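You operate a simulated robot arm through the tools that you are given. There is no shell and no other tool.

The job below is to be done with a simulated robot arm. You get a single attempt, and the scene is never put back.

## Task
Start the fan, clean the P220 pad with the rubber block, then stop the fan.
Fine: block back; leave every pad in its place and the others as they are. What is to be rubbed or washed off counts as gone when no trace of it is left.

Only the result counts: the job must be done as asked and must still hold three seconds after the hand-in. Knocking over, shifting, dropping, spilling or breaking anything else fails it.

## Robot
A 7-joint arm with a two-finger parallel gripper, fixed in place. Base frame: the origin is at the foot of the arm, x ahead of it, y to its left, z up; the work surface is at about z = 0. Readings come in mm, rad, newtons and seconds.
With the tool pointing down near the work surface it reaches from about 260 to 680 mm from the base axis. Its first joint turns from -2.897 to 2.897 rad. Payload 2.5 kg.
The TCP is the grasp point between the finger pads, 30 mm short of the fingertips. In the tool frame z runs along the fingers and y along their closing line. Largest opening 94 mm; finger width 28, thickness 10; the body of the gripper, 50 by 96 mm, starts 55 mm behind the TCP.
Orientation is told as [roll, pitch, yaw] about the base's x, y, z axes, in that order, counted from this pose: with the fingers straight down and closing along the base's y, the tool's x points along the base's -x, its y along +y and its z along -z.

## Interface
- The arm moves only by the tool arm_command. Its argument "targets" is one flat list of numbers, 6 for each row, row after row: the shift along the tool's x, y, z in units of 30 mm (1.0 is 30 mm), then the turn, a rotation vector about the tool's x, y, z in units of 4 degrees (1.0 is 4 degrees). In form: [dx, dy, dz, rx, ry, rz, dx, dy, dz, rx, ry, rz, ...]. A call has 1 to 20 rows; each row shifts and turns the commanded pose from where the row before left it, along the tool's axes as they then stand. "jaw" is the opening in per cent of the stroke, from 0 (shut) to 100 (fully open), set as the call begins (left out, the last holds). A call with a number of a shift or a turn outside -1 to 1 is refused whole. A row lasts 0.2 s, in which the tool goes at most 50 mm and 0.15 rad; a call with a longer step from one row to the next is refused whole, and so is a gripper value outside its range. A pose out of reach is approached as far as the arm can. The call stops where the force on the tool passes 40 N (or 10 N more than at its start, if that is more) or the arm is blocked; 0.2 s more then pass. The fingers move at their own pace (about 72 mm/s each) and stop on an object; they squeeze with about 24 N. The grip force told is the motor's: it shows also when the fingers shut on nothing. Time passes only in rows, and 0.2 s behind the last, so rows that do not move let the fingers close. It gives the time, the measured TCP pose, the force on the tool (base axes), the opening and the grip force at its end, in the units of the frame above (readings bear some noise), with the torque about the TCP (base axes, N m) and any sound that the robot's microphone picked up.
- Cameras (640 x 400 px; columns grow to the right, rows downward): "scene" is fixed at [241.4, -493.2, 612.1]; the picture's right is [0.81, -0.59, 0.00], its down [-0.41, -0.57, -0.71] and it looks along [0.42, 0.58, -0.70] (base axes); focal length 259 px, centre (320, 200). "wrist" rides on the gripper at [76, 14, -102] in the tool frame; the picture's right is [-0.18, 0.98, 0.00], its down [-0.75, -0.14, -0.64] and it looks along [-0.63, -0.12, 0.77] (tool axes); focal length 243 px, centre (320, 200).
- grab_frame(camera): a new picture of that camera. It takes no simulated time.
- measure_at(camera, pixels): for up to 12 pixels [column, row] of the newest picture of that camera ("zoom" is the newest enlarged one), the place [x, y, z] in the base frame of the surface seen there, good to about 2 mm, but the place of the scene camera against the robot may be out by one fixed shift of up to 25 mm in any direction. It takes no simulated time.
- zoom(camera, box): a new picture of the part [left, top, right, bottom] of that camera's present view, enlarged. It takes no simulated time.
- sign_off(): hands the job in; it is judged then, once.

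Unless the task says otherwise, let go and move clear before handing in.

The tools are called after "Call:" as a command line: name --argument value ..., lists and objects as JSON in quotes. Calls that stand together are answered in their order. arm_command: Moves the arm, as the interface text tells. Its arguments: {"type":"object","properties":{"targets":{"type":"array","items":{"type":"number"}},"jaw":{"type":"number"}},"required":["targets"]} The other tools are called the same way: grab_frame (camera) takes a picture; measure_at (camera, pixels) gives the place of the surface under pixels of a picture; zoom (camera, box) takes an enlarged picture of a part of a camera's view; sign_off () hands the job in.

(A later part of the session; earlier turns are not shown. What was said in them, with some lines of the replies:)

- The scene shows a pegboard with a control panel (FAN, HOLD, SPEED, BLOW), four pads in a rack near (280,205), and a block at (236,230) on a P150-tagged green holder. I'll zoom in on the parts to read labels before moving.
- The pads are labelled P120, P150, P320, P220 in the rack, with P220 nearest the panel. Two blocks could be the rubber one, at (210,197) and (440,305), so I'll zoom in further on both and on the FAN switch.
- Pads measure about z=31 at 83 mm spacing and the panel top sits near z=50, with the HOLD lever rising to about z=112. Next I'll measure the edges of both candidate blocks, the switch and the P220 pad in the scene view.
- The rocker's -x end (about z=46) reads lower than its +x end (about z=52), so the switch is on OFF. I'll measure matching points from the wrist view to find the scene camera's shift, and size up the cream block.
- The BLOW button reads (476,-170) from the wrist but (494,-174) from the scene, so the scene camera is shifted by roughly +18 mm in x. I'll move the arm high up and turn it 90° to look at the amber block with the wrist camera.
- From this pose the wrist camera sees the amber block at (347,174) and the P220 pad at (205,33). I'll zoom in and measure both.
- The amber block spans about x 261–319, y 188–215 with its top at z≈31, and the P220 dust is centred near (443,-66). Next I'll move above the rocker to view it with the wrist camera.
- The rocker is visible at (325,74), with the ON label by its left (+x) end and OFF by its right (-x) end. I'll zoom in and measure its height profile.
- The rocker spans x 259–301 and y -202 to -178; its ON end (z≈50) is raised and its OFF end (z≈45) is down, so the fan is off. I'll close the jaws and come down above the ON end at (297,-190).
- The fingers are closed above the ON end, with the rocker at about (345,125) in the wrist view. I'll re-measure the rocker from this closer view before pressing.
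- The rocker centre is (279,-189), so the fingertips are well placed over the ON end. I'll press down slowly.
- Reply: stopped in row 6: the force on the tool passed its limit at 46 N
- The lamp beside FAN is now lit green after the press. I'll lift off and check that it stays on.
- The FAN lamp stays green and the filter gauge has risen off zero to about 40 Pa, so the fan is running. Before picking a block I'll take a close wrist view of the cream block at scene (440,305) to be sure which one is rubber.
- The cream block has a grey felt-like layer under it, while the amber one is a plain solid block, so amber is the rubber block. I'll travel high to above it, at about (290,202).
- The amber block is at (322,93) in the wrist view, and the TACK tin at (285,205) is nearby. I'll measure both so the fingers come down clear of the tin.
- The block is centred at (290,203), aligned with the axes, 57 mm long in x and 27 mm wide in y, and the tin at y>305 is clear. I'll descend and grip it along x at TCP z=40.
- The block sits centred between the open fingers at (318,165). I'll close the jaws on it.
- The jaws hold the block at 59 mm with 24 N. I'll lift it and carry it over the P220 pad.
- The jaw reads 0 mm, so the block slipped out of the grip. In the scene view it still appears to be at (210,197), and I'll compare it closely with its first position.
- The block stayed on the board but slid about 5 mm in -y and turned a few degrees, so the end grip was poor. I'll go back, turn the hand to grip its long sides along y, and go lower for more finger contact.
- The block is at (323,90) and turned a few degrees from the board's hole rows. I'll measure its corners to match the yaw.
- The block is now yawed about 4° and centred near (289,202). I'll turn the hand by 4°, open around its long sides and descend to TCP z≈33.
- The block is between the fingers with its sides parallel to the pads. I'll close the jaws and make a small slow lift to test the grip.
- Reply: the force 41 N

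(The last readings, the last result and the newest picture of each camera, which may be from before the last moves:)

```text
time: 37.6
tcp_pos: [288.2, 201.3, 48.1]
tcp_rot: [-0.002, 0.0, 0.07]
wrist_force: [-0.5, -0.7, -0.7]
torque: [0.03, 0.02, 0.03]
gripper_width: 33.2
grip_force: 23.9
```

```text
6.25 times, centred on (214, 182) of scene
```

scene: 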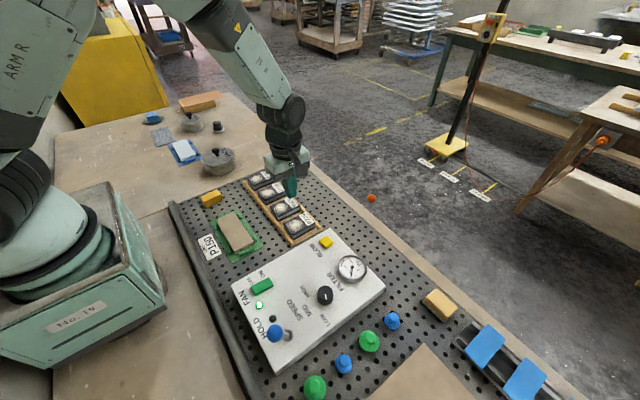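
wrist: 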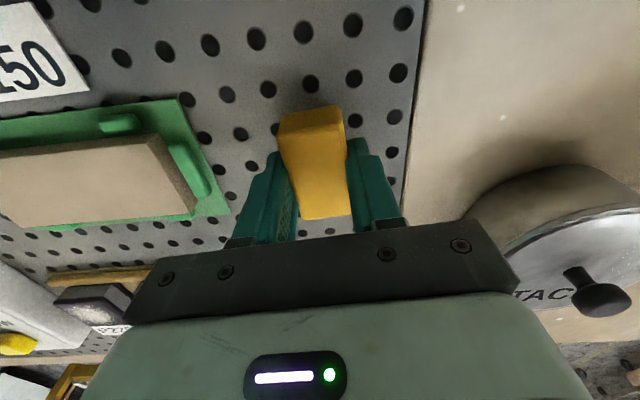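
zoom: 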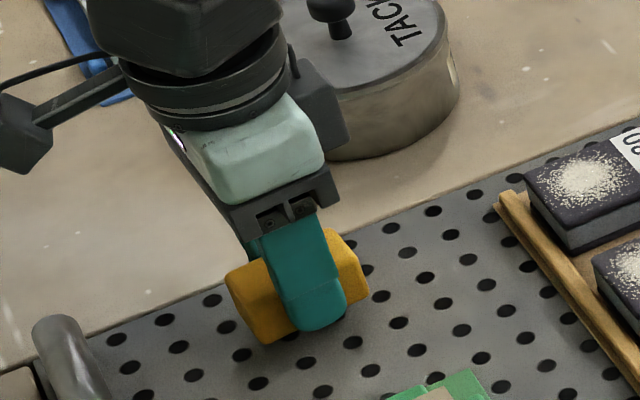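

The jaws hold at 33 mm and the block has lifted with them, so the long-side grip works. I'll undo the 4° turn, raise it gently, and check again before travelling.

Call:
arm_command --targets '[0, 0, -0.3, 0, 0, 0, 0, 0, -0.3, 0, 0, 0, 0, 0, -0.3, 0, 0, 0, 0, 0, -0.3, 0, 0, 0.25, 0, 0, -0.3, 0, 0, 0.25, 0, 0, -0.3, 0, 0, 0.25, 0, 0, -0.3, 0, 0, 0.25, 0, 0, -0.3, 0, 0, 0, 0, 0, -0.3, 0, 0, 0, 0, 0, 0, 0, 0, 0]'

Call:
grab_frame --camera "wrist"

Call:
zoom --camera "scene" --box '[150, 110, 270, 214]'

```text
time: 39.9
tcp_pos: [288.5, 201.1, 129.4]
tcp_rot: [0.001, 0.001, 0.0]
wrist_force: [-0.4, 0.4, -1.4]
torque: [0.02, 0.02, 0.0]
gripper_width: 33.2
grip_force: 23.9
```

```text
taken
```

wrist: 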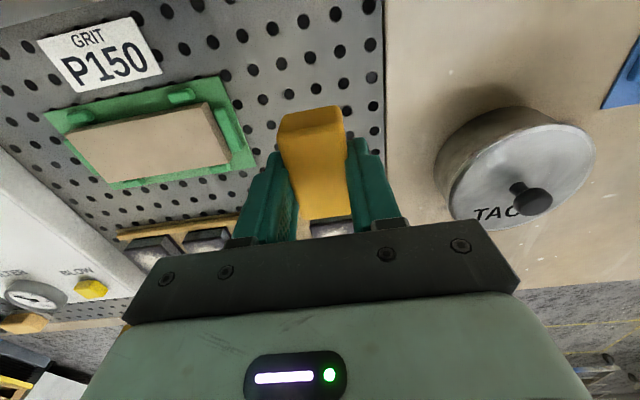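

```text
3.85 times, centred on (210, 162) of scene
```

zoom: 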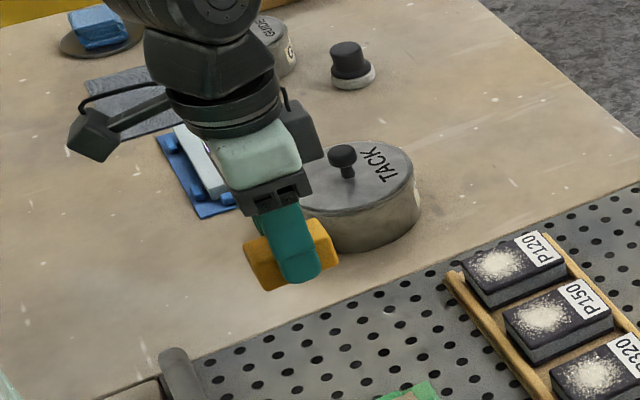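

The block is firmly held at 33 mm and hangs just below the fingertips. I'll carry it smoothly to above the P220 pad.

Call:
arm_command --targets '[-0.286, -0.498, 0, 0, 0, 0, -0.286, -0.498, 0, 0, 0, 0, -0.286, -0.498, 0, 0, 0, 0, -0.286, -0.498, 0, 0, 0, 0, -0.286, -0.498, 0, 0, 0, 0, -0.286, -0.498, 0, 0, 0, 0, -0.286, -0.498, 0, 0, 0, 0, -0.286, -0.498, 0, 0, 0, 0, -0.286, -0.498, 0, 0, 0, 0, -0.286, -0.498, 0, 0, 0, 0, -0.286, -0.498, 0, 0, 0, 0, -0.286, -0.498, 0, 0, 0, 0, -0.286, -0.498, 0, 0, 0, 0, -0.286, -0.498, 0, 0, 0, 0, -0.286, -0.498, 0, 0, 0, 0, -0.286, -0.498, 0, 0, 0, 0, -0.286, -0.498, 0, 0, 0, 0, -0.286, -0.498, 0, 0, 0, 0]'

Call:
grab_frame --camera "wrist"

Call:
grab_frame --camera "scene"

```text
time: 43.6
tcp_pos: [444.0, -67.4, 130.2]
tcp_rot: [-0.001, 0.0, 0.002]
wrist_force: [0.4, 0.4, -0.4]
torque: [-0.04, -0.01, 0.0]
gripper_width: 33.3
grip_force: 23.9
```

```text
taken
```

wrist: 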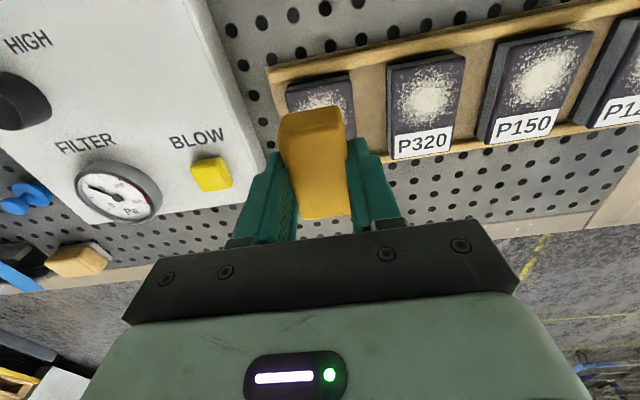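

```text
taken
```

scene: 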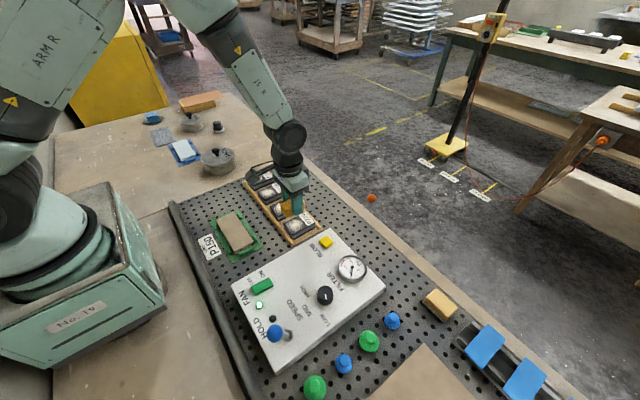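

The block hangs over the P220 pad at (443,-68) and the fan lamp is still green. I'll lower it and feel for contact with small steps.

Call:
arm_command --targets '[0, 0, 0.6, 0, 0, 0, 0, 0, 0.6, 0, 0, 0, 0, 0, 0.5, 0, 0, 0, 0, 0, 0.3, 0, 0, 0, 0, 0, 0, 0, 0, 0]'

Call:
arm_command --targets '[0, 0, 0.04, 0, 0, 0, 0, 0, 0, 0, 0, 0]'

Call:
arm_command --targets '[0, 0, 0.04, 0, 0, 0, 0, 0, 0, 0, 0, 0]'

```text
time: 44.9
tcp_pos: [444.1, -68.4, 70.2]
tcp_rot: [0.0, -0.001, 0.0]
wrist_force: [-0.3, -0.3, -0.8]
torque: [-0.05, 0.02, 0.01]
gripper_width: 33.0
grip_force: 24.4
```

```text
time: 45.5
tcp_pos: [442.8, -66.5, 68.2]
tcp_rot: [0.0, -0.001, 0.001]
wrist_force: [0.3, -0.8, -0.3]
torque: [0.04, -0.04, 0.03]
gripper_width: 33.0
grip_force: 24.0
```

```text
time: 46.0
tcp_pos: [442.5, -67.7, 67.7]
tcp_rot: [0.0, 0.0, 0.001]
wrist_force: [-0.1, -0.5, -1.3]
torque: [0.02, 0.03, 0.04]
gripper_width: 32.9
grip_force: 23.9
```

No contact yet at z≈67.7, so I'll keep stepping down about 1 mm at a time.

Call:
arm_command --targets '[0, 0, 0.04, 0, 0, 0, 0, 0, 0, 0, 0, 0]'

Call:
arm_command --targets '[0, 0, 0.03, 0, 0, 0, 0, 0, 0, 0, 0, 0]'

Call:
arm_command --targets '[0, 0, 0.03, 0, 0, 0, 0, 0, 0, 0, 0, 0]'

```text
time: 46.6
tcp_pos: [443.0, -67.5, 65.0]
tcp_rot: [0.0, 0.0, 0.001]
wrist_force: [-0.2, -0.9, -0.4]
torque: [0.01, -0.01, -0.03]
gripper_width: 33.3
grip_force: 23.6
```

```text
time: 47.2
tcp_pos: [443.9, -66.2, 65.4]
tcp_rot: [0.0, 0.0, 0.001]
wrist_force: [0.3, 0.9, -1.5]
torque: [0.01, 0.02, 0.0]
gripper_width: 33.0
grip_force: 23.0
```

```text
time: 47.9
tcp_pos: [442.6, -65.7, 64.2]
tcp_rot: [0.002, -0.003, -0.001]
wrist_force: [-0.2, 0.2, 1.2]
torque: [-0.01, -0.01, -0.01]
gripper_width: 33.3
grip_force: 24.0
```

Call:
arm_command --targets '[0, 0, 0.03, 0, 0, 0, 0, 0, 0, 0, 0, 0]'

Call:
arm_command --targets '[0, 0, 0.02, 0, 0, 0, 0, 0, 0, 0, 0, 0]'

```text
time: 48.5
tcp_pos: [443.3, -67.5, 63.4]
tcp_rot: [0.0, 0.0, 0.0]
wrist_force: [-3.2, -0.5, 18.4]
torque: [0.01, 0.1, -0.02]
gripper_width: 33.2
grip_force: 24.1
```

```text
time: 49.0
tcp_pos: [444.2, -67.9, 63.5]
tcp_rot: [-0.001, -0.004, -0.001]
wrist_force: [-2.2, -0.3, 27.5]
torque: [-0.03, 0.06, -0.02]
gripper_width: 33.3
grip_force: 24.7
```

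Contact came at about z=63.5 and the press is now 27 N. I'll ease off a little and rub along x with short strokes.

Call:
arm_command --targets '[0, 0, -0.025, 0, 0, 0, -0.2, 0, 0, 0, 0, 0, -0.2, 0, 0, 0, 0, 0, 0.2, 0, 0, 0, 0, 0, 0.2, 0, 0, 0, 0, 0, 0.2, 0, 0, 0, 0, 0, 0.2, 0, 0, 0, 0, 0, -0.2, 0, 0, 0, 0, 0, -0.2, 0, 0, 0, 0, 0, -0.2, 0, 0, 0, 0, 0, -0.2, 0, 0, 0, 0, 0, 0.2, 0, 0, 0, 0, 0, 0.2, 0, 0, 0, 0, 0]'

Call:
grab_frame --camera "wrist"

Call:
zoom --camera "scene" --box '[240, 160, 350, 250]'

```text
time: 49.7
tcp_pos: [444.6, -66.2, 64.1]
tcp_rot: [-0.001, 0.008, 0.001]
wrist_force: [-4.5, 0.7, 12.8]
torque: [0.03, -0.23, 0.01]
gripper_width: 33.0
grip_force: 24.0
stopped in row 3: the force on the tool passed its limit at 47 N (the readings are from after the stop); the commanded pose is now the measured one
```

```text
taken
```

wrist: 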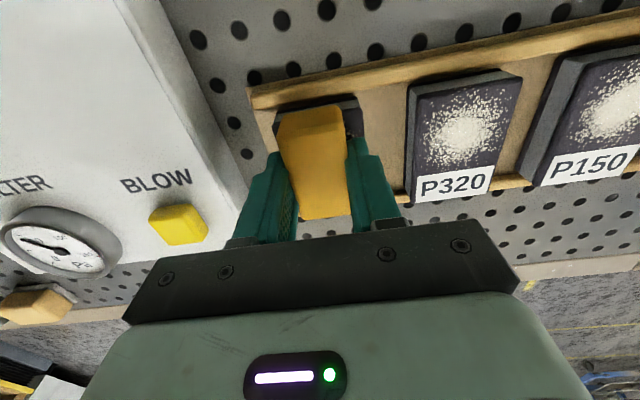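

```text
4.44 times, centred on (295, 205) of scene
```

zoom: 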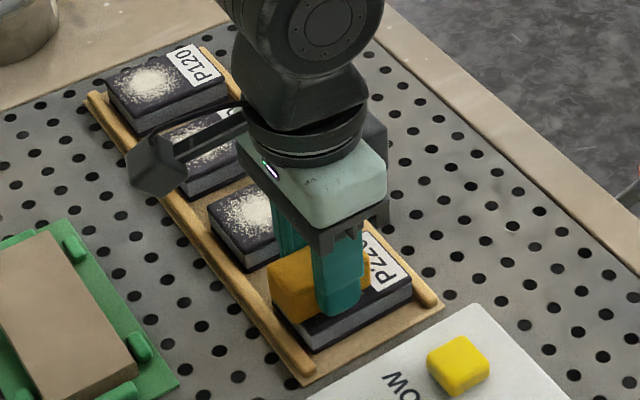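

The stroke stopped at 47 N because the rubber grips hard at that pressure. I'll ease off about 0.6 mm more and try smaller strokes.

Call:
arm_command --targets '[0, 0, -0.02, 0, 0, 0, 0, 0, 0, 0, 0, 0]'

```text
time: 50.3
tcp_pos: [446.0, -66.2, 64.2]
tcp_rot: [0.0, 0.006, 0.001]
wrist_force: [0.3, -0.2, 6.6]
torque: [-0.06, -0.21, 0.01]
gripper_width: 33.3
grip_force: 24.2
```

Call:
arm_command --targets '[0.1, 0, 0, 0, 0, 0, 0.1, 0, 0, 0, 0, 0, 0.1, 0, 0, 0, 0, 0, 0.1, 0, 0, 0, 0, 0]'

Call:
zoom --camera "scene" --box '[240, 160, 350, 250]'

```text
time: 51.3
tcp_pos: [433.4, -65.7, 63.6]
tcp_rot: [-0.001, 0.009, -0.001]
wrist_force: [4.3, -0.6, 4.4]
torque: [0.04, -0.31, -0.03]
gripper_width: 33.2
grip_force: 24.0
```

```text
4.44 times, centred on (295, 205) of scene
```

zoom: 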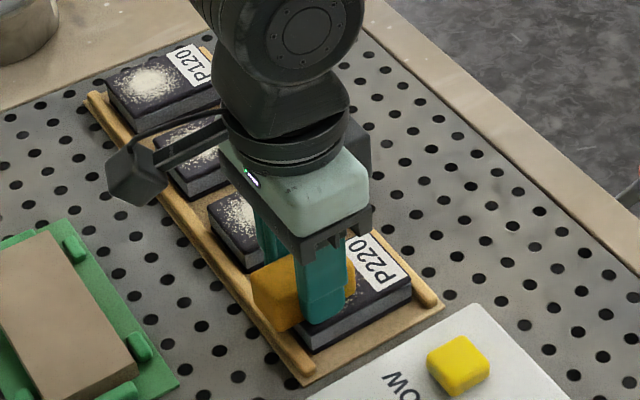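

At about 5 N the block slides smoothly. I'll level a small pitch error and continue with full strokes in this middle lane.

Call:
arm_command --targets '[0, 0, 0, 0, -0.1, 0, -0.15, 0, 0, 0, 0, 0, -0.15, 0, 0, 0, 0, 0, -0.15, 0, 0, 0, 0, 0, -0.15, 0, 0, 0, 0, 0, -0.15, 0, 0, 0, 0, 0, -0.15, 0, 0, 0, 0, 0, 0.15, 0, 0, 0, 0, 0, 0.15, 0, 0, 0, 0, 0, 0.15, 0, 0, 0, 0, 0, 0.15, 0, 0, 0, 0, 0, 0.15, 0, 0, 0, 0, 0, 0.15, 0, 0, 0, 0, 0]'

Call:
zoom --camera "scene" --box '[240, 160, 350, 250]'

```text
time: 52.0
tcp_pos: [434.3, -66.4, 64.2]
tcp_rot: [0.001, 0.016, 0.001]
wrist_force: [-2.8, 0.2, 10.1]
torque: [-0.02, -0.22, 0.0]
gripper_width: 33.0
grip_force: 23.9
stopped in row 3: the force on the tool passed its limit at 45 N (the readings are from after the stop); the commanded pose is now the measured one
```

```text
4.44 times, centred on (295, 205) of scene
```

zoom: 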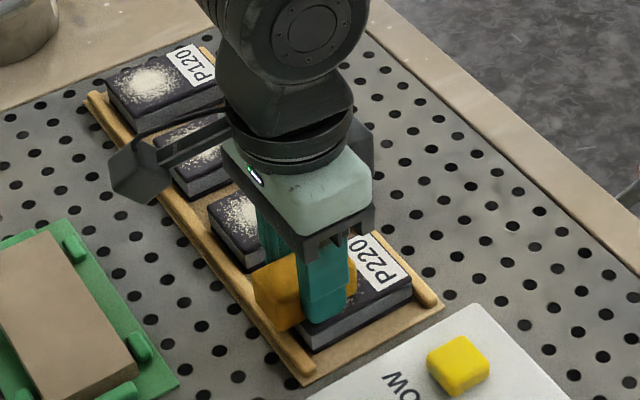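

Motion in +x jammed because the tool is pitched about 0.016 rad, so the leading edge digs in. I'll lift off slightly, level the tool and come back down lightly.

Call:
arm_command --targets '[0, 0, -0.2, 0, 0, 0, 0, 0, -0.2, 0, -0.2, 0, 0, 0, 0, 0, 0, 0]'

Call:
grab_frame --camera "wrist"

Call:
zoom --camera "scene" --box '[240, 160, 350, 250]'

```text
time: 52.8
tcp_pos: [434.4, -66.3, 74.6]
tcp_rot: [-0.001, 0.003, 0.0]
wrist_force: [0.2, 1.1, -0.5]
torque: [-0.01, -0.03, 0.01]
gripper_width: 33.2
grip_force: 23.7
```

```text
taken
```

wrist: 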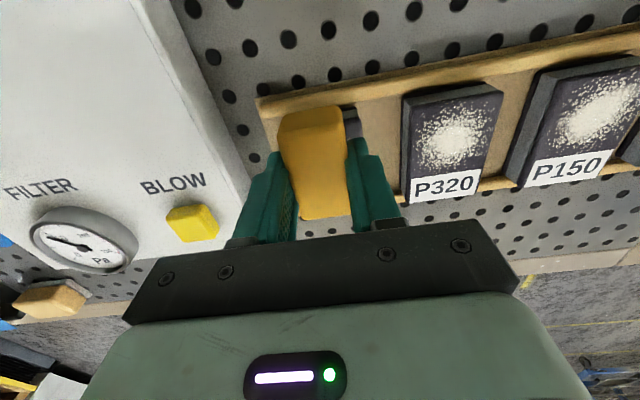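

```text
4.44 times, centred on (295, 205) of scene
```

zoom: 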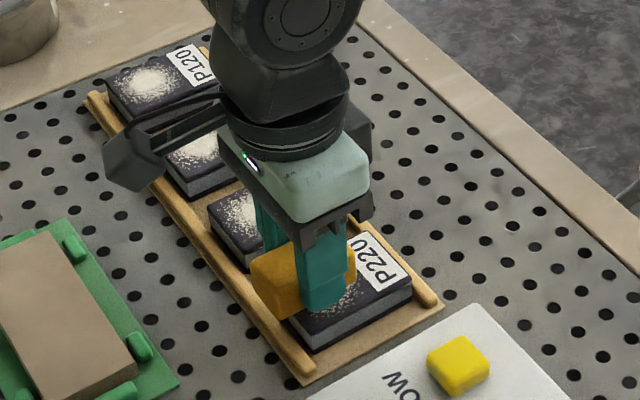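

The pad is still square in its rack and the block is still held. I'll fix the last bit of pitch, move to x≈456, and descend to light contact.

Call:
arm_command --targets '[-0.35, 0, 0, 0, -0.04, 0, -0.35, 0, 0, 0, 0, 0, 0, 0, 0.2, 0, 0, 0, 0, 0, 0.1, 0, 0, 0, 0, 0, 0, 0, 0, 0]'

Call:
arm_command --targets '[0, 0, 0.02, 0, 0, 0, 0, 0, 0, 0, 0, 0]'

```text
time: 54.0
tcp_pos: [455.9, -66.6, 66.0]
tcp_rot: [0.001, -0.002, 0.001]
wrist_force: [0.4, -0.7, -1.7]
torque: [-0.04, -0.03, 0.02]
gripper_width: 33.2
grip_force: 23.9
```

```text
time: 54.6
tcp_pos: [455.7, -66.5, 65.9]
tcp_rot: [0.0, -0.003, 0.0]
wrist_force: [-0.1, 0.5, -1.2]
torque: [-0.02, 0.01, 0.01]
gripper_width: 33.0
grip_force: 24.4
```

Call:
arm_command --targets '[0, 0, 0.02, 0, 0, 0, 0, 0, 0.02, 0, 0, 0, 0, 0, 0, 0, 0, 0]'

```text
time: 55.4
tcp_pos: [456.3, -65.6, 65.0]
tcp_rot: [-0.001, -0.001, -0.001]
wrist_force: [0.5, 0.2, -0.4]
torque: [-0.01, 0.02, -0.01]
gripper_width: 33.1
grip_force: 23.9
```

Call:
arm_command --targets '[0, 0, 0.02, 0, 0, 0, 0, 0, 0, 0, 0, 0]'

```text
time: 56.0
tcp_pos: [455.8, -66.5, 65.6]
tcp_rot: [0.0, 0.0, 0.001]
wrist_force: [-0.2, 0.0, 1.9]
torque: [0.03, 0.06, 0.0]
gripper_width: 33.0
grip_force: 24.1
```

Call:
arm_command --targets '[0, 0, 0.015, 0, 0, 0, 0, 0, 0, 0, 0, 0]'

```text
time: 56.6
tcp_pos: [456.9, -67.1, 63.7]
tcp_rot: [0.0, -0.002, -0.001]
wrist_force: [-0.2, 0.3, 3.1]
torque: [0.0, 0.13, -0.01]
gripper_width: 33.3
grip_force: 23.9
```

The torque suggests the block's -x end touches first, because the block turned slightly in the grip. I'll pitch the tool a touch (about 0.6°) to bring the face flat, and read the contact again.

Call:
arm_command --targets '[0, 0, -0.01, 0, 0.15, 0, 0, 0, 0.015, 0, 0, 0, 0, 0, 0, 0, 0, 0]'

```text
time: 57.4
tcp_pos: [456.2, -66.2, 64.0]
tcp_rot: [0.001, 0.007, 0.0]
wrist_force: [-1.1, -0.7, 7.8]
torque: [0.02, -0.2, 0.01]
gripper_width: 33.1
grip_force: 23.9
```

Call:
arm_command --targets '[0, 0, 0, 0, -0.07, 0, 0, 0, 0, 0, 0, 0]'

```text
time: 58.0
tcp_pos: [456.0, -67.3, 64.1]
tcp_rot: [0.001, 0.003, -0.001]
wrist_force: [0.9, 0.8, 10.7]
torque: [0.01, 0.0, 0.01]
gripper_width: 33.1
grip_force: 23.9
```

The face is now flat (zero torque) at about 11 N. I'll ease slightly and stroke toward -x and back.

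Call:
arm_command --targets '[0, 0, -0.01, 0, 0, 0, 0.1, 0, 0, 0, 0, 0, 0.1, 0, 0, 0, 0, 0, 0.1, 0, 0, 0, 0, 0, 0.1, 0, 0, 0, 0, 0, 0.1, 0, 0, 0, 0, 0, 0.1, 0, 0, 0, 0, 0, 0.1, 0, 0, 0, 0, 0, 0.1, 0, 0, 0, 0, 0]'

```text
time: 60.0
tcp_pos: [431.6, -66.2, 63.8]
tcp_rot: [0.0, 0.005, 0.0]
wrist_force: [7.6, 1.4, 10.1]
torque: [0.03, -0.38, -0.04]
gripper_width: 33.1
grip_force: 24.1
```

Call:
arm_command --targets '[0, 0, -0.01, 0, 0, 0, -0.05, 0, 0, 0, 0, 0, -0.05, 0, 0, 0, 0, 0, -0.05, 0, 0, 0, 0, 0, -0.05, 0, 0, 0, 0, 0]'

```text
time: 61.2
tcp_pos: [437.2, -66.1, 64.3]
tcp_rot: [-0.002, 0.006, 0.0]
wrist_force: [-7.0, -0.8, 8.3]
torque: [0.0, 0.24, 0.02]
gripper_width: 33.0
grip_force: 23.6
```

The +x direction now slides too, at 8 N press and 7 N friction. I'll continue back and forth strokes in this lane.

Call:
arm_command --targets '[-0.1, 0, 0, 0, 0, 0, -0.1, 0, 0, 0, 0, 0, -0.1, 0, 0, 0, 0, 0, -0.1, 0, 0, 0, 0, 0, -0.1, 0, 0, 0, 0, 0, -0.1, 0, 0, 0, 0, 0, 0.1, 0, 0, 0, 0, 0, 0.1, 0, 0, 0, 0, 0, 0.1, 0, 0, 0, 0, 0, 0.1, 0, 0, 0, 0, 0, 0.1, 0, 0, 0, 0, 0, 0.1, 0, 0, 0, 0, 0, 0.1, 0, 0, 0, 0, 0]'

Call:
zoom --camera "scene" --box '[240, 160, 350, 250]'

```text
time: 64.0
tcp_pos: [435.2, -66.6, 63.9]
tcp_rot: [0.002, 0.003, -0.001]
wrist_force: [0.9, 0.3, 1.6]
torque: [0.0, -0.08, -0.02]
gripper_width: 33.0
grip_force: 23.8
```

```text
4.44 times, centred on (295, 205) of scene
```

zoom: 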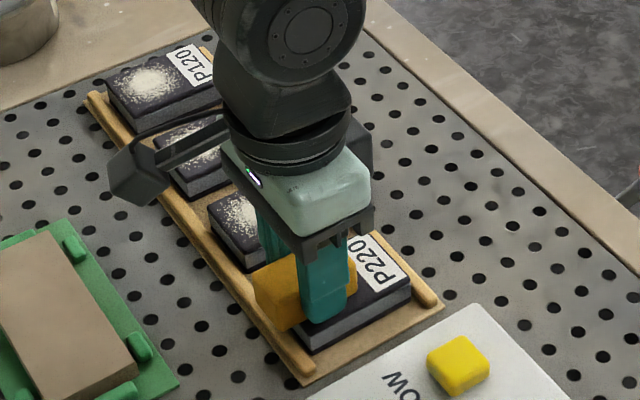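

Several full strokes are done in the middle lane. I'll lift and shift aside in +y to check how the pad looks.

Call:
arm_command --targets '[0, 0, -0.3, 0, 0, 0, 0, 0, -0.5, 0, 0, 0, 0, 0, -0.5, 0, 0, 0, 0, 0, -0.5, 0, 0, 0, 0, 0.5, 0, 0, 0, 0, 0, 0.7, 0, 0, 0, 0, 0, 0.7, 0, 0, 0, 0, 0, 0.6, 0, 0, 0, 0, 0, 0.5, 0, 0, 0, 0, 0, 0, 0, 0, 0, 0]'

Call:
zoom --camera "scene" --box '[260, 185, 340, 255]'

Call:
grab_frame --camera "wrist"

```text
time: 66.2
tcp_pos: [434.2, 23.5, 117.0]
tcp_rot: [0.0, 0.004, 0.001]
wrist_force: [0.7, -0.3, -0.7]
torque: [-0.01, 0.01, 0.0]
gripper_width: 33.2
grip_force: 23.7
```

```text
5.71 times, centred on (300, 220) of scene
```

zoom: 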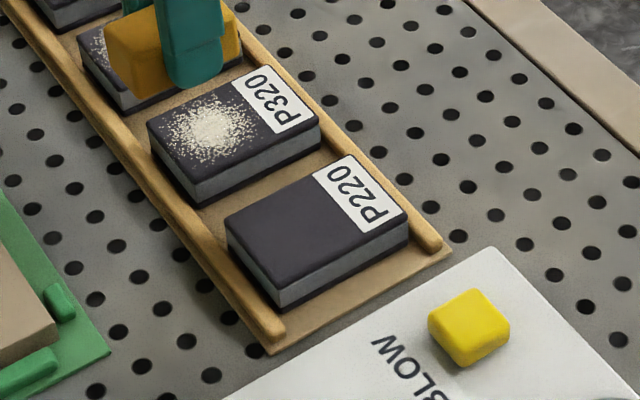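

```text
taken
```

wrist: 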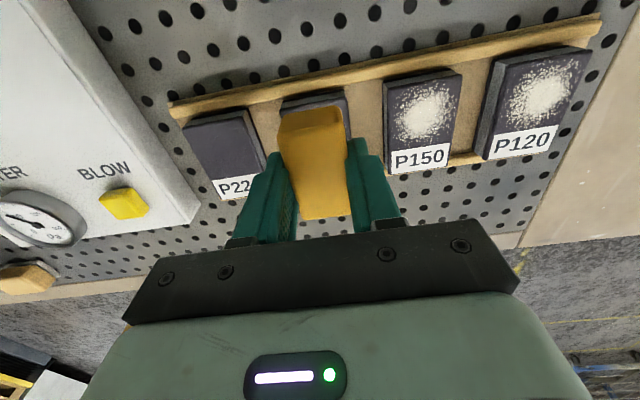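

The P220 pad at scene (296,230) now looks fully clean and P320 still has its dust. I'll zoom in closely to check for any leftover trace and that the pad hasn't shifted.

Call:
zoom --camera "scene" --box '[284, 208, 316, 228]'

Call:
zoom --camera "wrist" --box '[170, 90, 280, 210]'

Call:
measure_at --camera "scene" --pixels '[[296, 225], [294, 227], [303, 239], [310, 218], [280, 224], [283, 208]]'

```text
16.00 times, centred on (300, 218) of scene
```

zoom: 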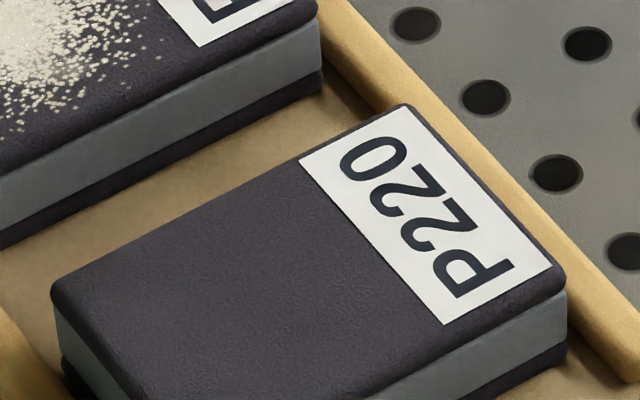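

```text
3.33 times, centred on (225, 150) of wrist
```

zoom: 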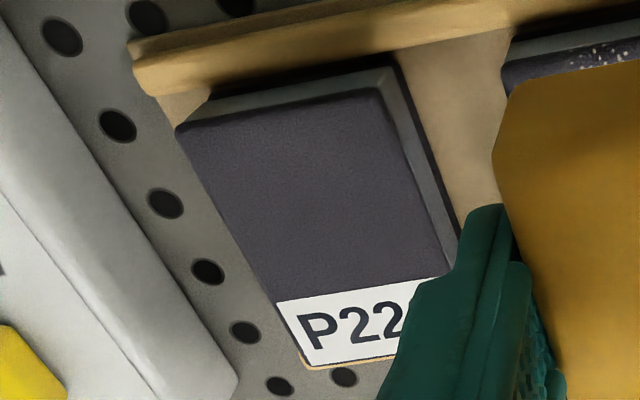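

```text
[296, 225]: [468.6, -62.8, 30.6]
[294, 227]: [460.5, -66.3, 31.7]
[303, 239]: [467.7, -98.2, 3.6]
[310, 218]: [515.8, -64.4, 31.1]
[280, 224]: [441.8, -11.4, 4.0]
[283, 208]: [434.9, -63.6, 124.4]
```

The pad surface is free of any trace. I'll repeat the exact zoom from the start to check whether the pad has shifted in its rack.

Call:
zoom --camera "scene" --box '[270, 195, 330, 245]'

```text
8.00 times, centred on (300, 220) of scene
```

zoom: 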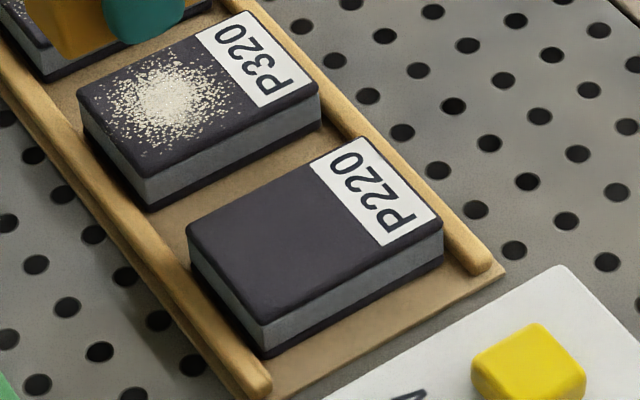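

The pad's corners sit at the same pixels as in the first zoom, so it hasn't moved, and it's clean. I'll carry the block back to over its original place at (290,203).

Call:
arm_command --targets '[0.2, 0.25, 0, 0, 0, 0, 0.4, 0.5, 0, 0, 0, 0, 0.4, 0.5, 0, 0, 0, 0, 0.4, 0.5, 0, 0, 0, 0, 0.4, 0.5, 0, 0, 0, 0, 0.4, 0.5, 0, 0, 0, 0, 0.4, 0.5, 0, 0, 0, 0, 0.4, 0.5, 0, 0, 0, 0, 0.4, 0.5, 0, 0, 0, 0, 0.4, 0.5, 0, 0, 0, 0, 0.4, 0.5, 0, 0, 0, 0, 0.4, 0.5, 0, 0, 0, 0, 0.2, 0.23, 0, 0, 0, 0, 0, 0, 0, 0, 0, 0]'

Call:
grab_frame --camera "wrist"

```text
time: 69.2
tcp_pos: [291.1, 203.8, 118.8]
tcp_rot: [-0.001, 0.005, 0.001]
wrist_force: [-0.5, 0.1, 0.2]
torque: [-0.01, 0.03, 0.0]
gripper_width: 32.9
grip_force: 24.2
```

```text
taken
```

wrist: 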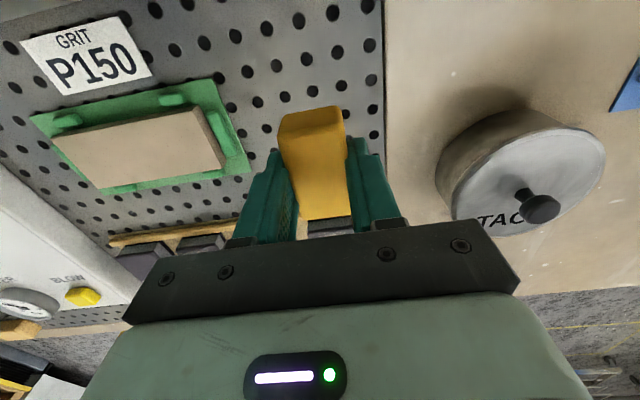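

The block is back above its spot. I'll lower to a few millimetres above the board and compare it with the original picture before touching down.

Call:
arm_command --targets '[0, 0, 0.5, 0, 0, 0, 0, 0, 0.6, 0, 0, 0, 0, 0, 0.6, 0, 0, 0, 0, 0, 0.5, 0, 0, 0, 0, 0, 0.35, 0, 0, 0, 0, 0, 0, 0, 0, 0]'

Call:
zoom --camera "scene" --box '[190, 180, 238, 210]'

```text
time: 70.6
tcp_pos: [291.2, 203.2, 41.2]
tcp_rot: [0.001, 0.003, 0.002]
wrist_force: [-0.4, -0.2, -0.4]
torque: [0.01, -0.01, -0.03]
gripper_width: 33.1
grip_force: 23.8
```

```text
13.33 times, centred on (214, 195) of scene
```

zoom: 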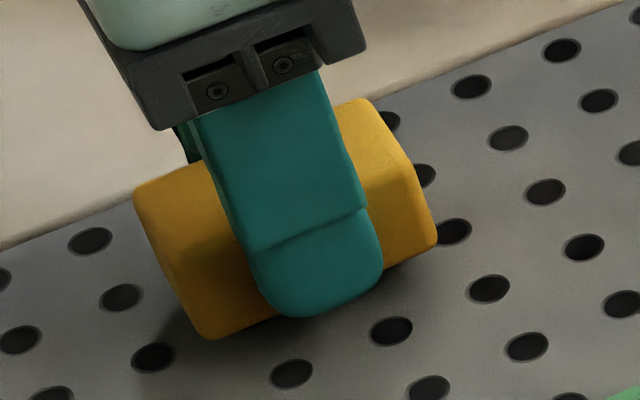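

The block lines up with its original outline to about 1 mm, about 7 mm above the board. I'll set it down with small steps.

Call:
arm_command --targets '[0, 0, 0.1, 0, 0, 0, 0, 0, 0.09, 0, 0, 0, 0, 0, 0.03, 0, 0, 0, 0, 0, 0, 0, 0, 0]'

```text
time: 71.6
tcp_pos: [291.1, 204.7, 35.6]
tcp_rot: [-0.001, 0.004, -0.001]
wrist_force: [-0.1, -0.7, -1.7]
torque: [-0.02, -0.01, 0.01]
gripper_width: 32.9
grip_force: 24.3
```

Call:
arm_command --targets '[0, 0, 0.03, 0, 0, 0, 0, 0, 0, 0, 0, 0]'

```text
time: 72.2
tcp_pos: [291.3, 203.1, 36.5]
tcp_rot: [0.001, 0.004, 0.0]
wrist_force: [-1.7, -2.4, 16.9]
torque: [0.01, -0.12, 0.02]
gripper_width: 33.0
grip_force: 24.0
```

The block is touching down (17 N). I'll relieve the force slightly and open the jaws.

Call:
arm_command --targets '[0, 0, -0.02, 0, 0, 0, 0, 0, 0, 0, 0, 0]'

Call:
arm_command --targets '[0, 0, 0, 0, 0, 0, 0, 0, 0, 0, 0, 0, 0, 0, 0, 0, 0, 0, 0, 0, 0, 0, 0, 0]' --jaw 80

Call:
zoom --camera "scene" --box '[190, 180, 238, 210]'

```text
time: 72.8
tcp_pos: [290.8, 203.1, 34.4]
tcp_rot: [-0.002, 0.003, -0.001]
wrist_force: [-0.3, 0.1, 1.0]
torque: [0.05, -0.03, -0.02]
gripper_width: 33.0
grip_force: 24.2
```

```text
time: 73.8
tcp_pos: [290.1, 202.9, 35.3]
tcp_rot: [0.0, 0.004, -0.001]
wrist_force: [-0.4, 0.2, -0.2]
torque: [-0.04, 0.03, 0.02]
gripper_width: 75.3
grip_force: 0.0
```

```text
13.33 times, centred on (214, 195) of scene
```

zoom: 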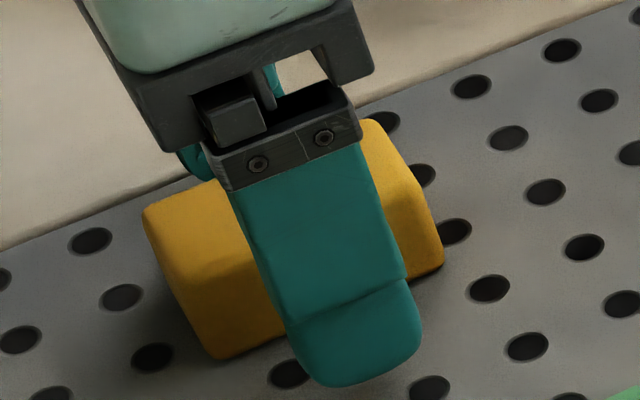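

The jaws are open and the block stands within about 1 mm of its original outline. I'll lift straight up and check.

Call:
arm_command --targets '[0, 0, -0.3, 0, 0, 0, 0, 0, -0.5, 0, 0, 0, 0, 0, -1, 0, 0, 0, 0, 0, -1, 0, 0, 0, 0, 0, -1, 0, 0, 0, 0, 0, -1, 0, 0, 0, 0, 0, -1, 0, 0, 0, 0, 0, 0, 0, 0, 0]'

Call:
grab_frame --camera "wrist"

Call:
zoom --camera "scene" --box '[190, 180, 238, 210]'

```text
time: 75.6
tcp_pos: [291.9, 202.8, 210.9]
tcp_rot: [0.001, 0.002, 0.0]
wrist_force: [-0.1, 0.6, 0.2]
torque: [-0.01, -0.03, 0.02]
gripper_width: 75.3
grip_force: 0.0
```

```text
taken
```

wrist: 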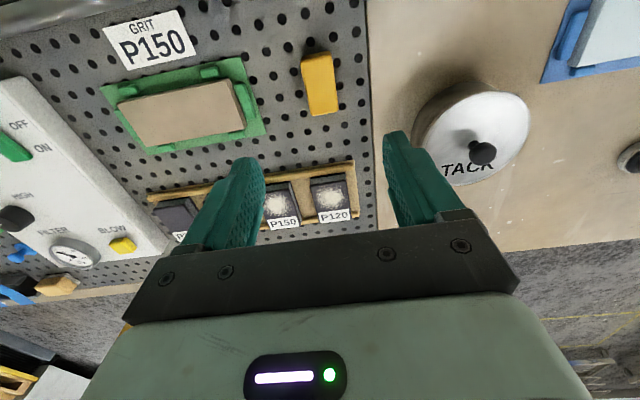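

```text
13.33 times, centred on (214, 195) of scene
```

zoom: 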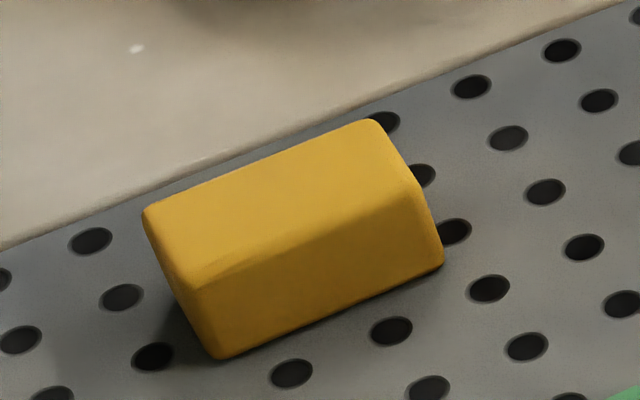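

The block is back on its spot, matching the first picture. I'll close the jaws and travel high to above the OFF end of the rocker at about (261,-190).

Call:
arm_command --targets '[0.07, -0.6, 0, 0, 0, 0, 0.07, -0.9, 0, 0, 0, 0, 0.07, -0.9, 0, 0, 0, 0, 0.07, -0.9, 0, 0, 0, 0, 0.07, -0.9, 0, 0, 0, 0, 0.07, -0.9, 0, 0, 0, 0, 0.07, -0.9, 0, 0, 0, 0, 0.07, -0.9, 0, 0, 0, 0, 0.07, -0.9, 0, 0, 0, 0, 0.07, -0.9, 0, 0, 0, 0, 0.07, -0.9, 0, 0, 0, 0, 0.07, -0.9, 0, 0, 0, 0, 0.07, -0.9, 0, 0, 0, 0, 0.07, -0.9, 0, 0, 0, 0, 0.05, -0.8, 0, 0, 0, 0, 0, 0, 1, 0, 0, 0, 0, 0, 1, 0, 0, 0, 0, 0, 0, 0, 0, 0]' --jaw 0

Call:
grab_frame --camera "wrist"

Call:
zoom --camera "scene" --box '[200, 220, 360, 340]'

```text
time: 79.4
tcp_pos: [259.0, -190.1, 149.2]
tcp_rot: [0.002, 0.004, 0.001]
wrist_force: [0.0, -0.1, 0.7]
torque: [-0.01, -0.01, 0.03]
gripper_width: 0.0
grip_force: 24.3
```

```text
taken
```

wrist: 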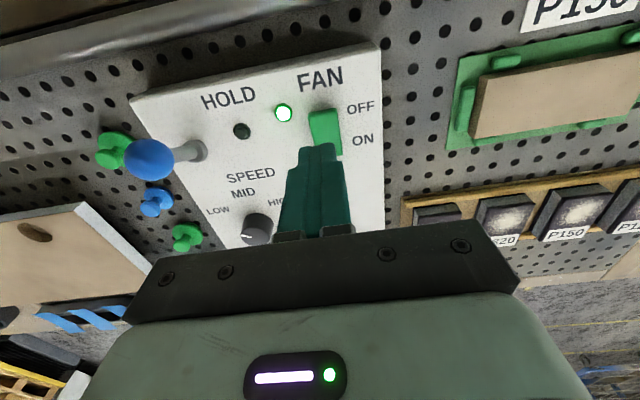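

```text
3.33 times, centred on (280, 280) of scene
```

zoom: 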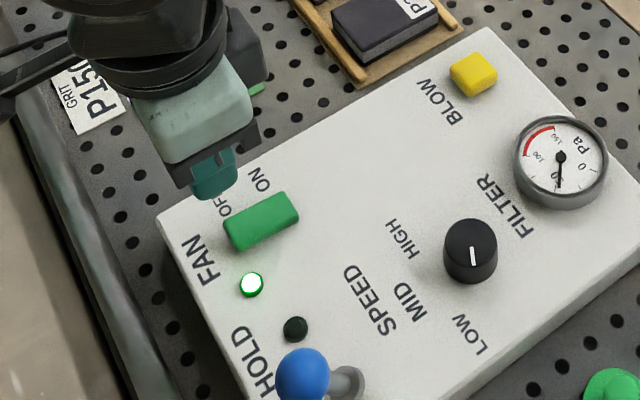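

The closed fingers are above the OFF end and the lamp at (284,113) is still green. I'll measure the rocker here to confirm the press point.

Call:
measure_at --camera "wrist" --pixels '[[324, 112], [313, 114], [336, 112], [325, 125], [314, 130], [338, 128], [325, 138], [338, 148], [324, 108], [300, 75]]'

```text
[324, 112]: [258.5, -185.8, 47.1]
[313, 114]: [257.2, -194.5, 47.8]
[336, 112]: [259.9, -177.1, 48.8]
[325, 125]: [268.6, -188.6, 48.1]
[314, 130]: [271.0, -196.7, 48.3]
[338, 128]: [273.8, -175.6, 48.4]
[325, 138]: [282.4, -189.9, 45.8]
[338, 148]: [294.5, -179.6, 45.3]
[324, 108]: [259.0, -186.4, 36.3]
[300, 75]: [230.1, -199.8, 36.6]
```

The OFF end (x≈258–272, z≈49) is raised and right under the fingertips. I'll press it down slowly.

Call:
arm_command --targets '[0, 0.07, 0.8, 0, 0, 0, 0, 0, 0.8, 0, 0, 0, 0, 0, 0.5, 0, 0, 0, 0, 0, 0.1, 0, 0, 0, 0, 0, 0.07, 0, 0, 0, 0, 0, 0.07, 0, 0, 0, 0, 0, 0.07, 0, 0, 0]'

Call:
zoom --camera "scene" --box '[200, 220, 360, 340]'

```text
time: 81.0
tcp_pos: [259.8, -188.3, 78.1]
tcp_rot: [-0.001, 0.006, -0.002]
wrist_force: [-0.4, -0.3, 0.3]
torque: [-0.03, 0.0, 0.0]
gripper_width: 0.0
grip_force: 24.6
```

```text
3.33 times, centred on (280, 280) of scene
```

zoom: 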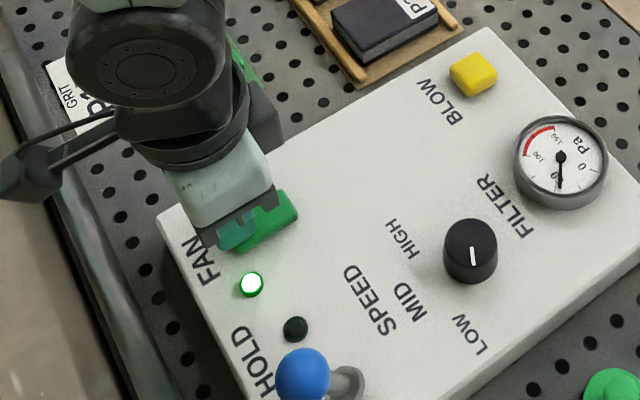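

There's no force yet at z=78 and the lamp is still on. I'll press down a little further.

Call:
arm_command --targets '[0, 0, 0.05, 0, 0, 0, 0, 0, 0.05, 0, 0, 0, 0, 0, 0.05, 0, 0, 0, 0, 0, 0.05, 0, 0, 0]'

Call:
zoom --camera "scene" --box '[200, 220, 360, 340]'

```text
time: 81.5
tcp_pos: [259.6, -187.2, 77.4]
tcp_rot: [-0.001, 0.004, 0.0]
wrist_force: [-0.3, 0.2, 7.0]
torque: [0.0, -0.06, -0.01]
gripper_width: 0.3
grip_force: 23.0
stopped in row 2: the force on the tool passed its limit at 49 N (the readings are from after the stop); the commanded pose is now the measured one
```

```text
3.33 times, centred on (280, 280) of scene
```

zoom: 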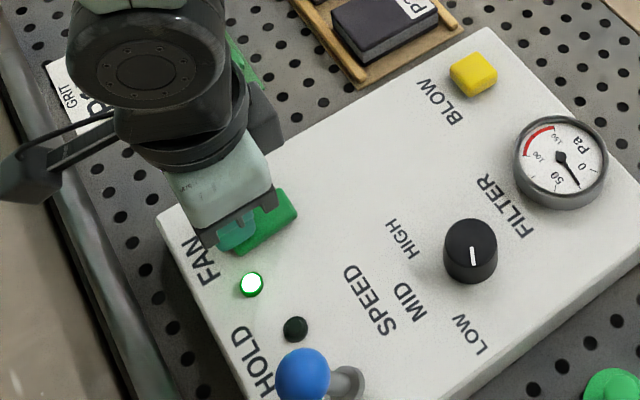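

The press reached 49 N and the gauge is falling, though the lamp still looks lit. I'll lift off and look at the rocker, lamp and gauge again.

Call:
arm_command --targets '[0, 0, -0.3, 0, 0, 0, 0, 0, -0.7, 0, 0, 0, 0, 0, -1, 0, 0, 0, 0, 0, -1, 0, 0, 0, 0, 0, 0, 0, 0, 0]'

Call:
grab_frame --camera "wrist"

Call:
zoom --camera "scene" --box '[200, 220, 360, 340]'

```text
time: 82.7
tcp_pos: [259.6, -187.5, 165.9]
tcp_rot: [0.002, 0.003, -0.001]
wrist_force: [0.1, -0.5, -0.3]
torque: [-0.01, 0.0, -0.01]
gripper_width: 0.0
grip_force: 24.3
```

```text
taken
```

wrist: 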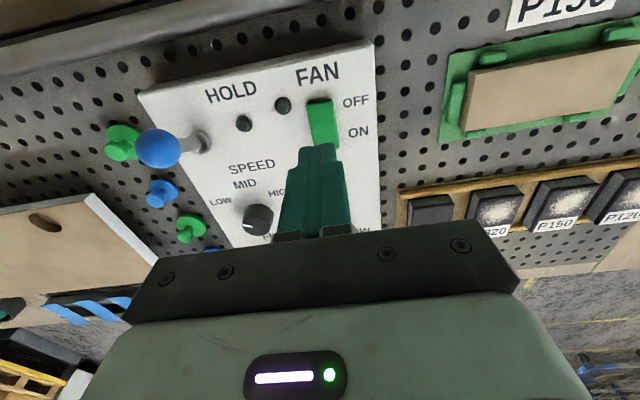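

```text
3.33 times, centred on (280, 280) of scene
```

zoom: 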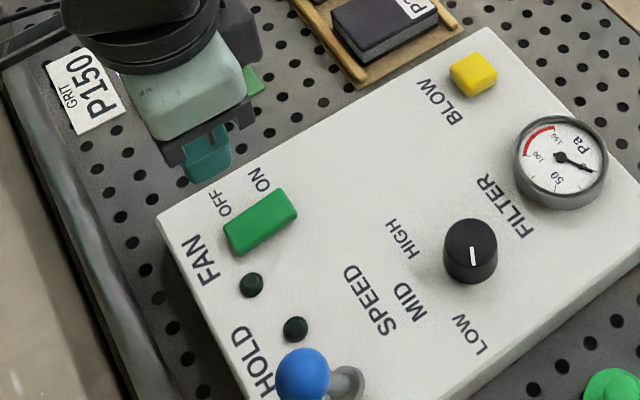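

The FAN lamp is now dark and the gauge is back at its starting reading, so the fan has stopped. I'll rise clear and do a final check of the whole scene.

Call:
arm_command --targets '[0, 0, -1, 0, 0, 0, 0, 0, -1, 0, 0, 0, 0, 0, -1, 0, 0, 0, 0, 0, -1, 0, 0, 0, -0.5, 1, 0, 0, 0, 0, -0.5, 1, 0, 0, 0, 0, -0.5, 1, 0, 0, 0, 0, -0.5, 1, 0, 0, 0, 0, 0, 1, 0, 0, 0, 0, 0, 1, 0, 0, 0, 0, 0, 1, 0, 0, 0, 0, 0, 1, 0, 0, 0, 0, 0, 1, 0, 0, 0, 0, 0, 1, 0, 0, 0, 0, 0, 1, 0, 0, 0, 0, 0, 0, 0, 0, 0, 0]' --jaw 50

Call:
grab_frame --camera "scene"

Call:
zoom --camera "scene" --box '[220, 220, 400, 380]'

Call:
zoom --camera "scene" --box '[180, 150, 340, 270]'

Call:
zoom --camera "scene" --box '[130, 80, 270, 190]'

```text
time: 86.1
tcp_pos: [320.9, 142.6, 284.9]
tcp_rot: [0.0, 0.003, -0.002]
wrist_force: [0.9, 0.2, 0.2]
torque: [-0.02, -0.01, 0.01]
gripper_width: 47.1
grip_force: 0.1
```

```text
taken
```

scene: 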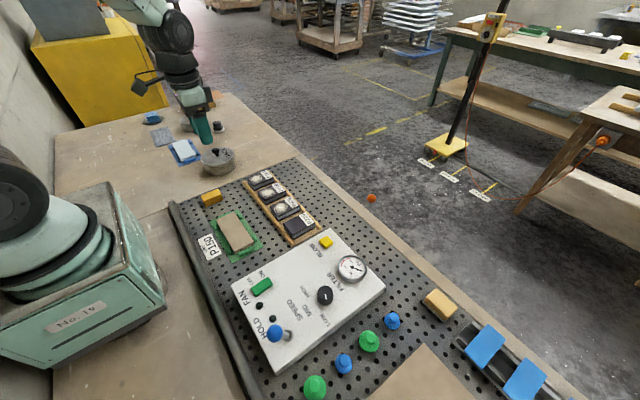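

```text
2.50 times, centred on (310, 300) of scene
```

zoom: 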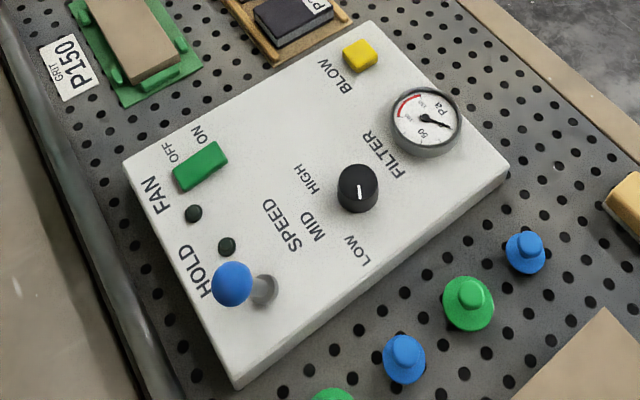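

```text
3.33 times, centred on (260, 210) of scene
```

zoom: 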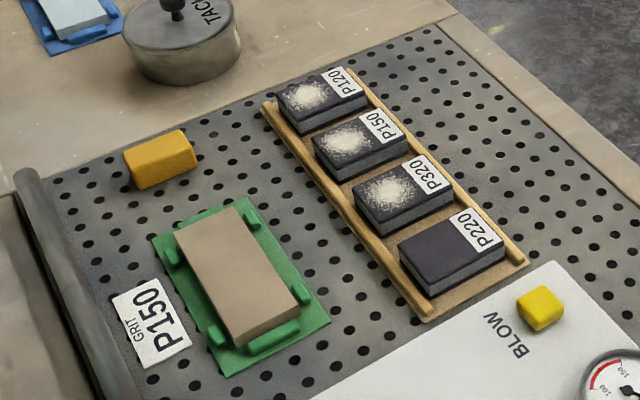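

```text
3.64 times, centred on (200, 135) of scene
```

zoom: 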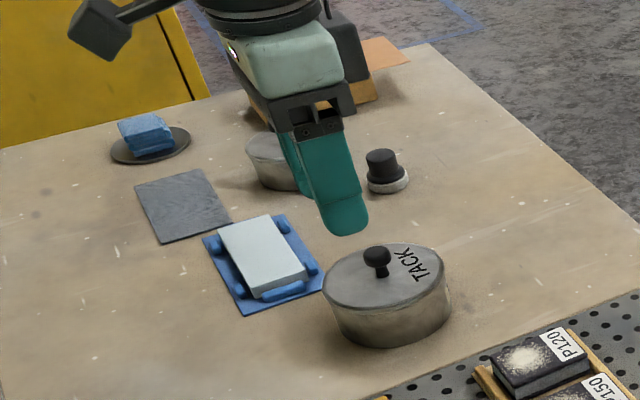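

The fan is off, P220 looks clean, the other pads keep their dust and everything stands where it was. One last close look at the whole P220 face before handing in.

Call:
zoom --camera "scene" --box '[280, 208, 318, 242]'

Call:
zoom --camera "scene" --box '[190, 180, 238, 210]'

```text
11.76 times, centred on (299, 225) of scene
```

zoom: 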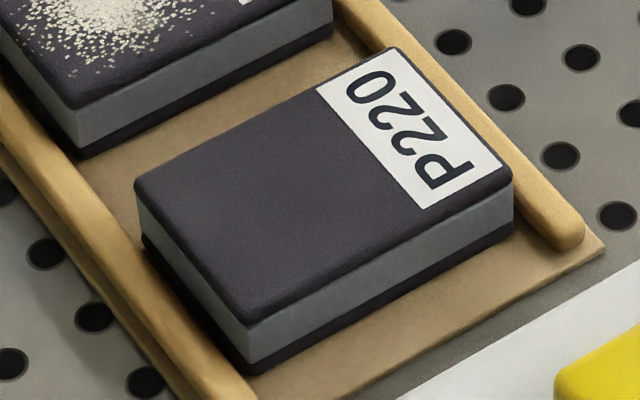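

```text
13.33 times, centred on (214, 195) of scene
```

zoom: 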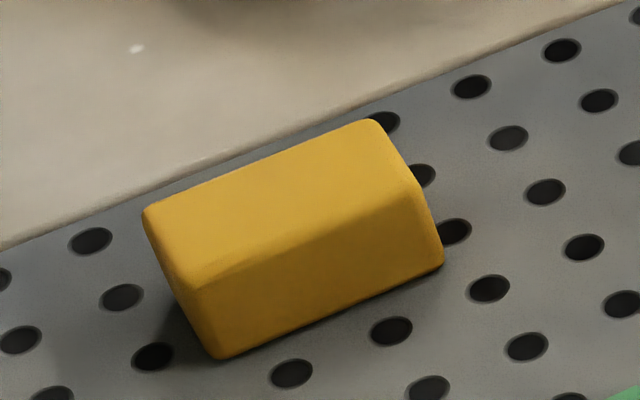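

The P220 face shows no trace of dust, the block is back in place, the fan lamp is dark and the arm is clear with nothing held. I'm handing the job in.

Call:
sign_off

```text
The job is handed in.
```

The job is handed in: I started the fan, cleaned the P220 pad with the rubber block, and then stopped the fan.

- **Fan:** the FAN lamp lit after I pressed ON and was still lit when I came back to press OFF. It is now dark, and the gauge is back at its starting reading.
- **P220 pad:** a close zoom shows no trace of dust left. Its corners match the first picture, so it has not moved in the rack.
- **Other pads:** P120, P150 and P320 still have their dust and sit where they were.
- **Rubber block:** it is back within about 1 mm of where it started. On my first try it slipped out of the grip and turned a few degrees on the board. I picked it up again by its long sides and put it back straight afterwards.

I took the amber block as the rubber one. The cream block at the other end of the board has a grey layer underneath and is out of reach with the tool pointing down, so I left it alone.
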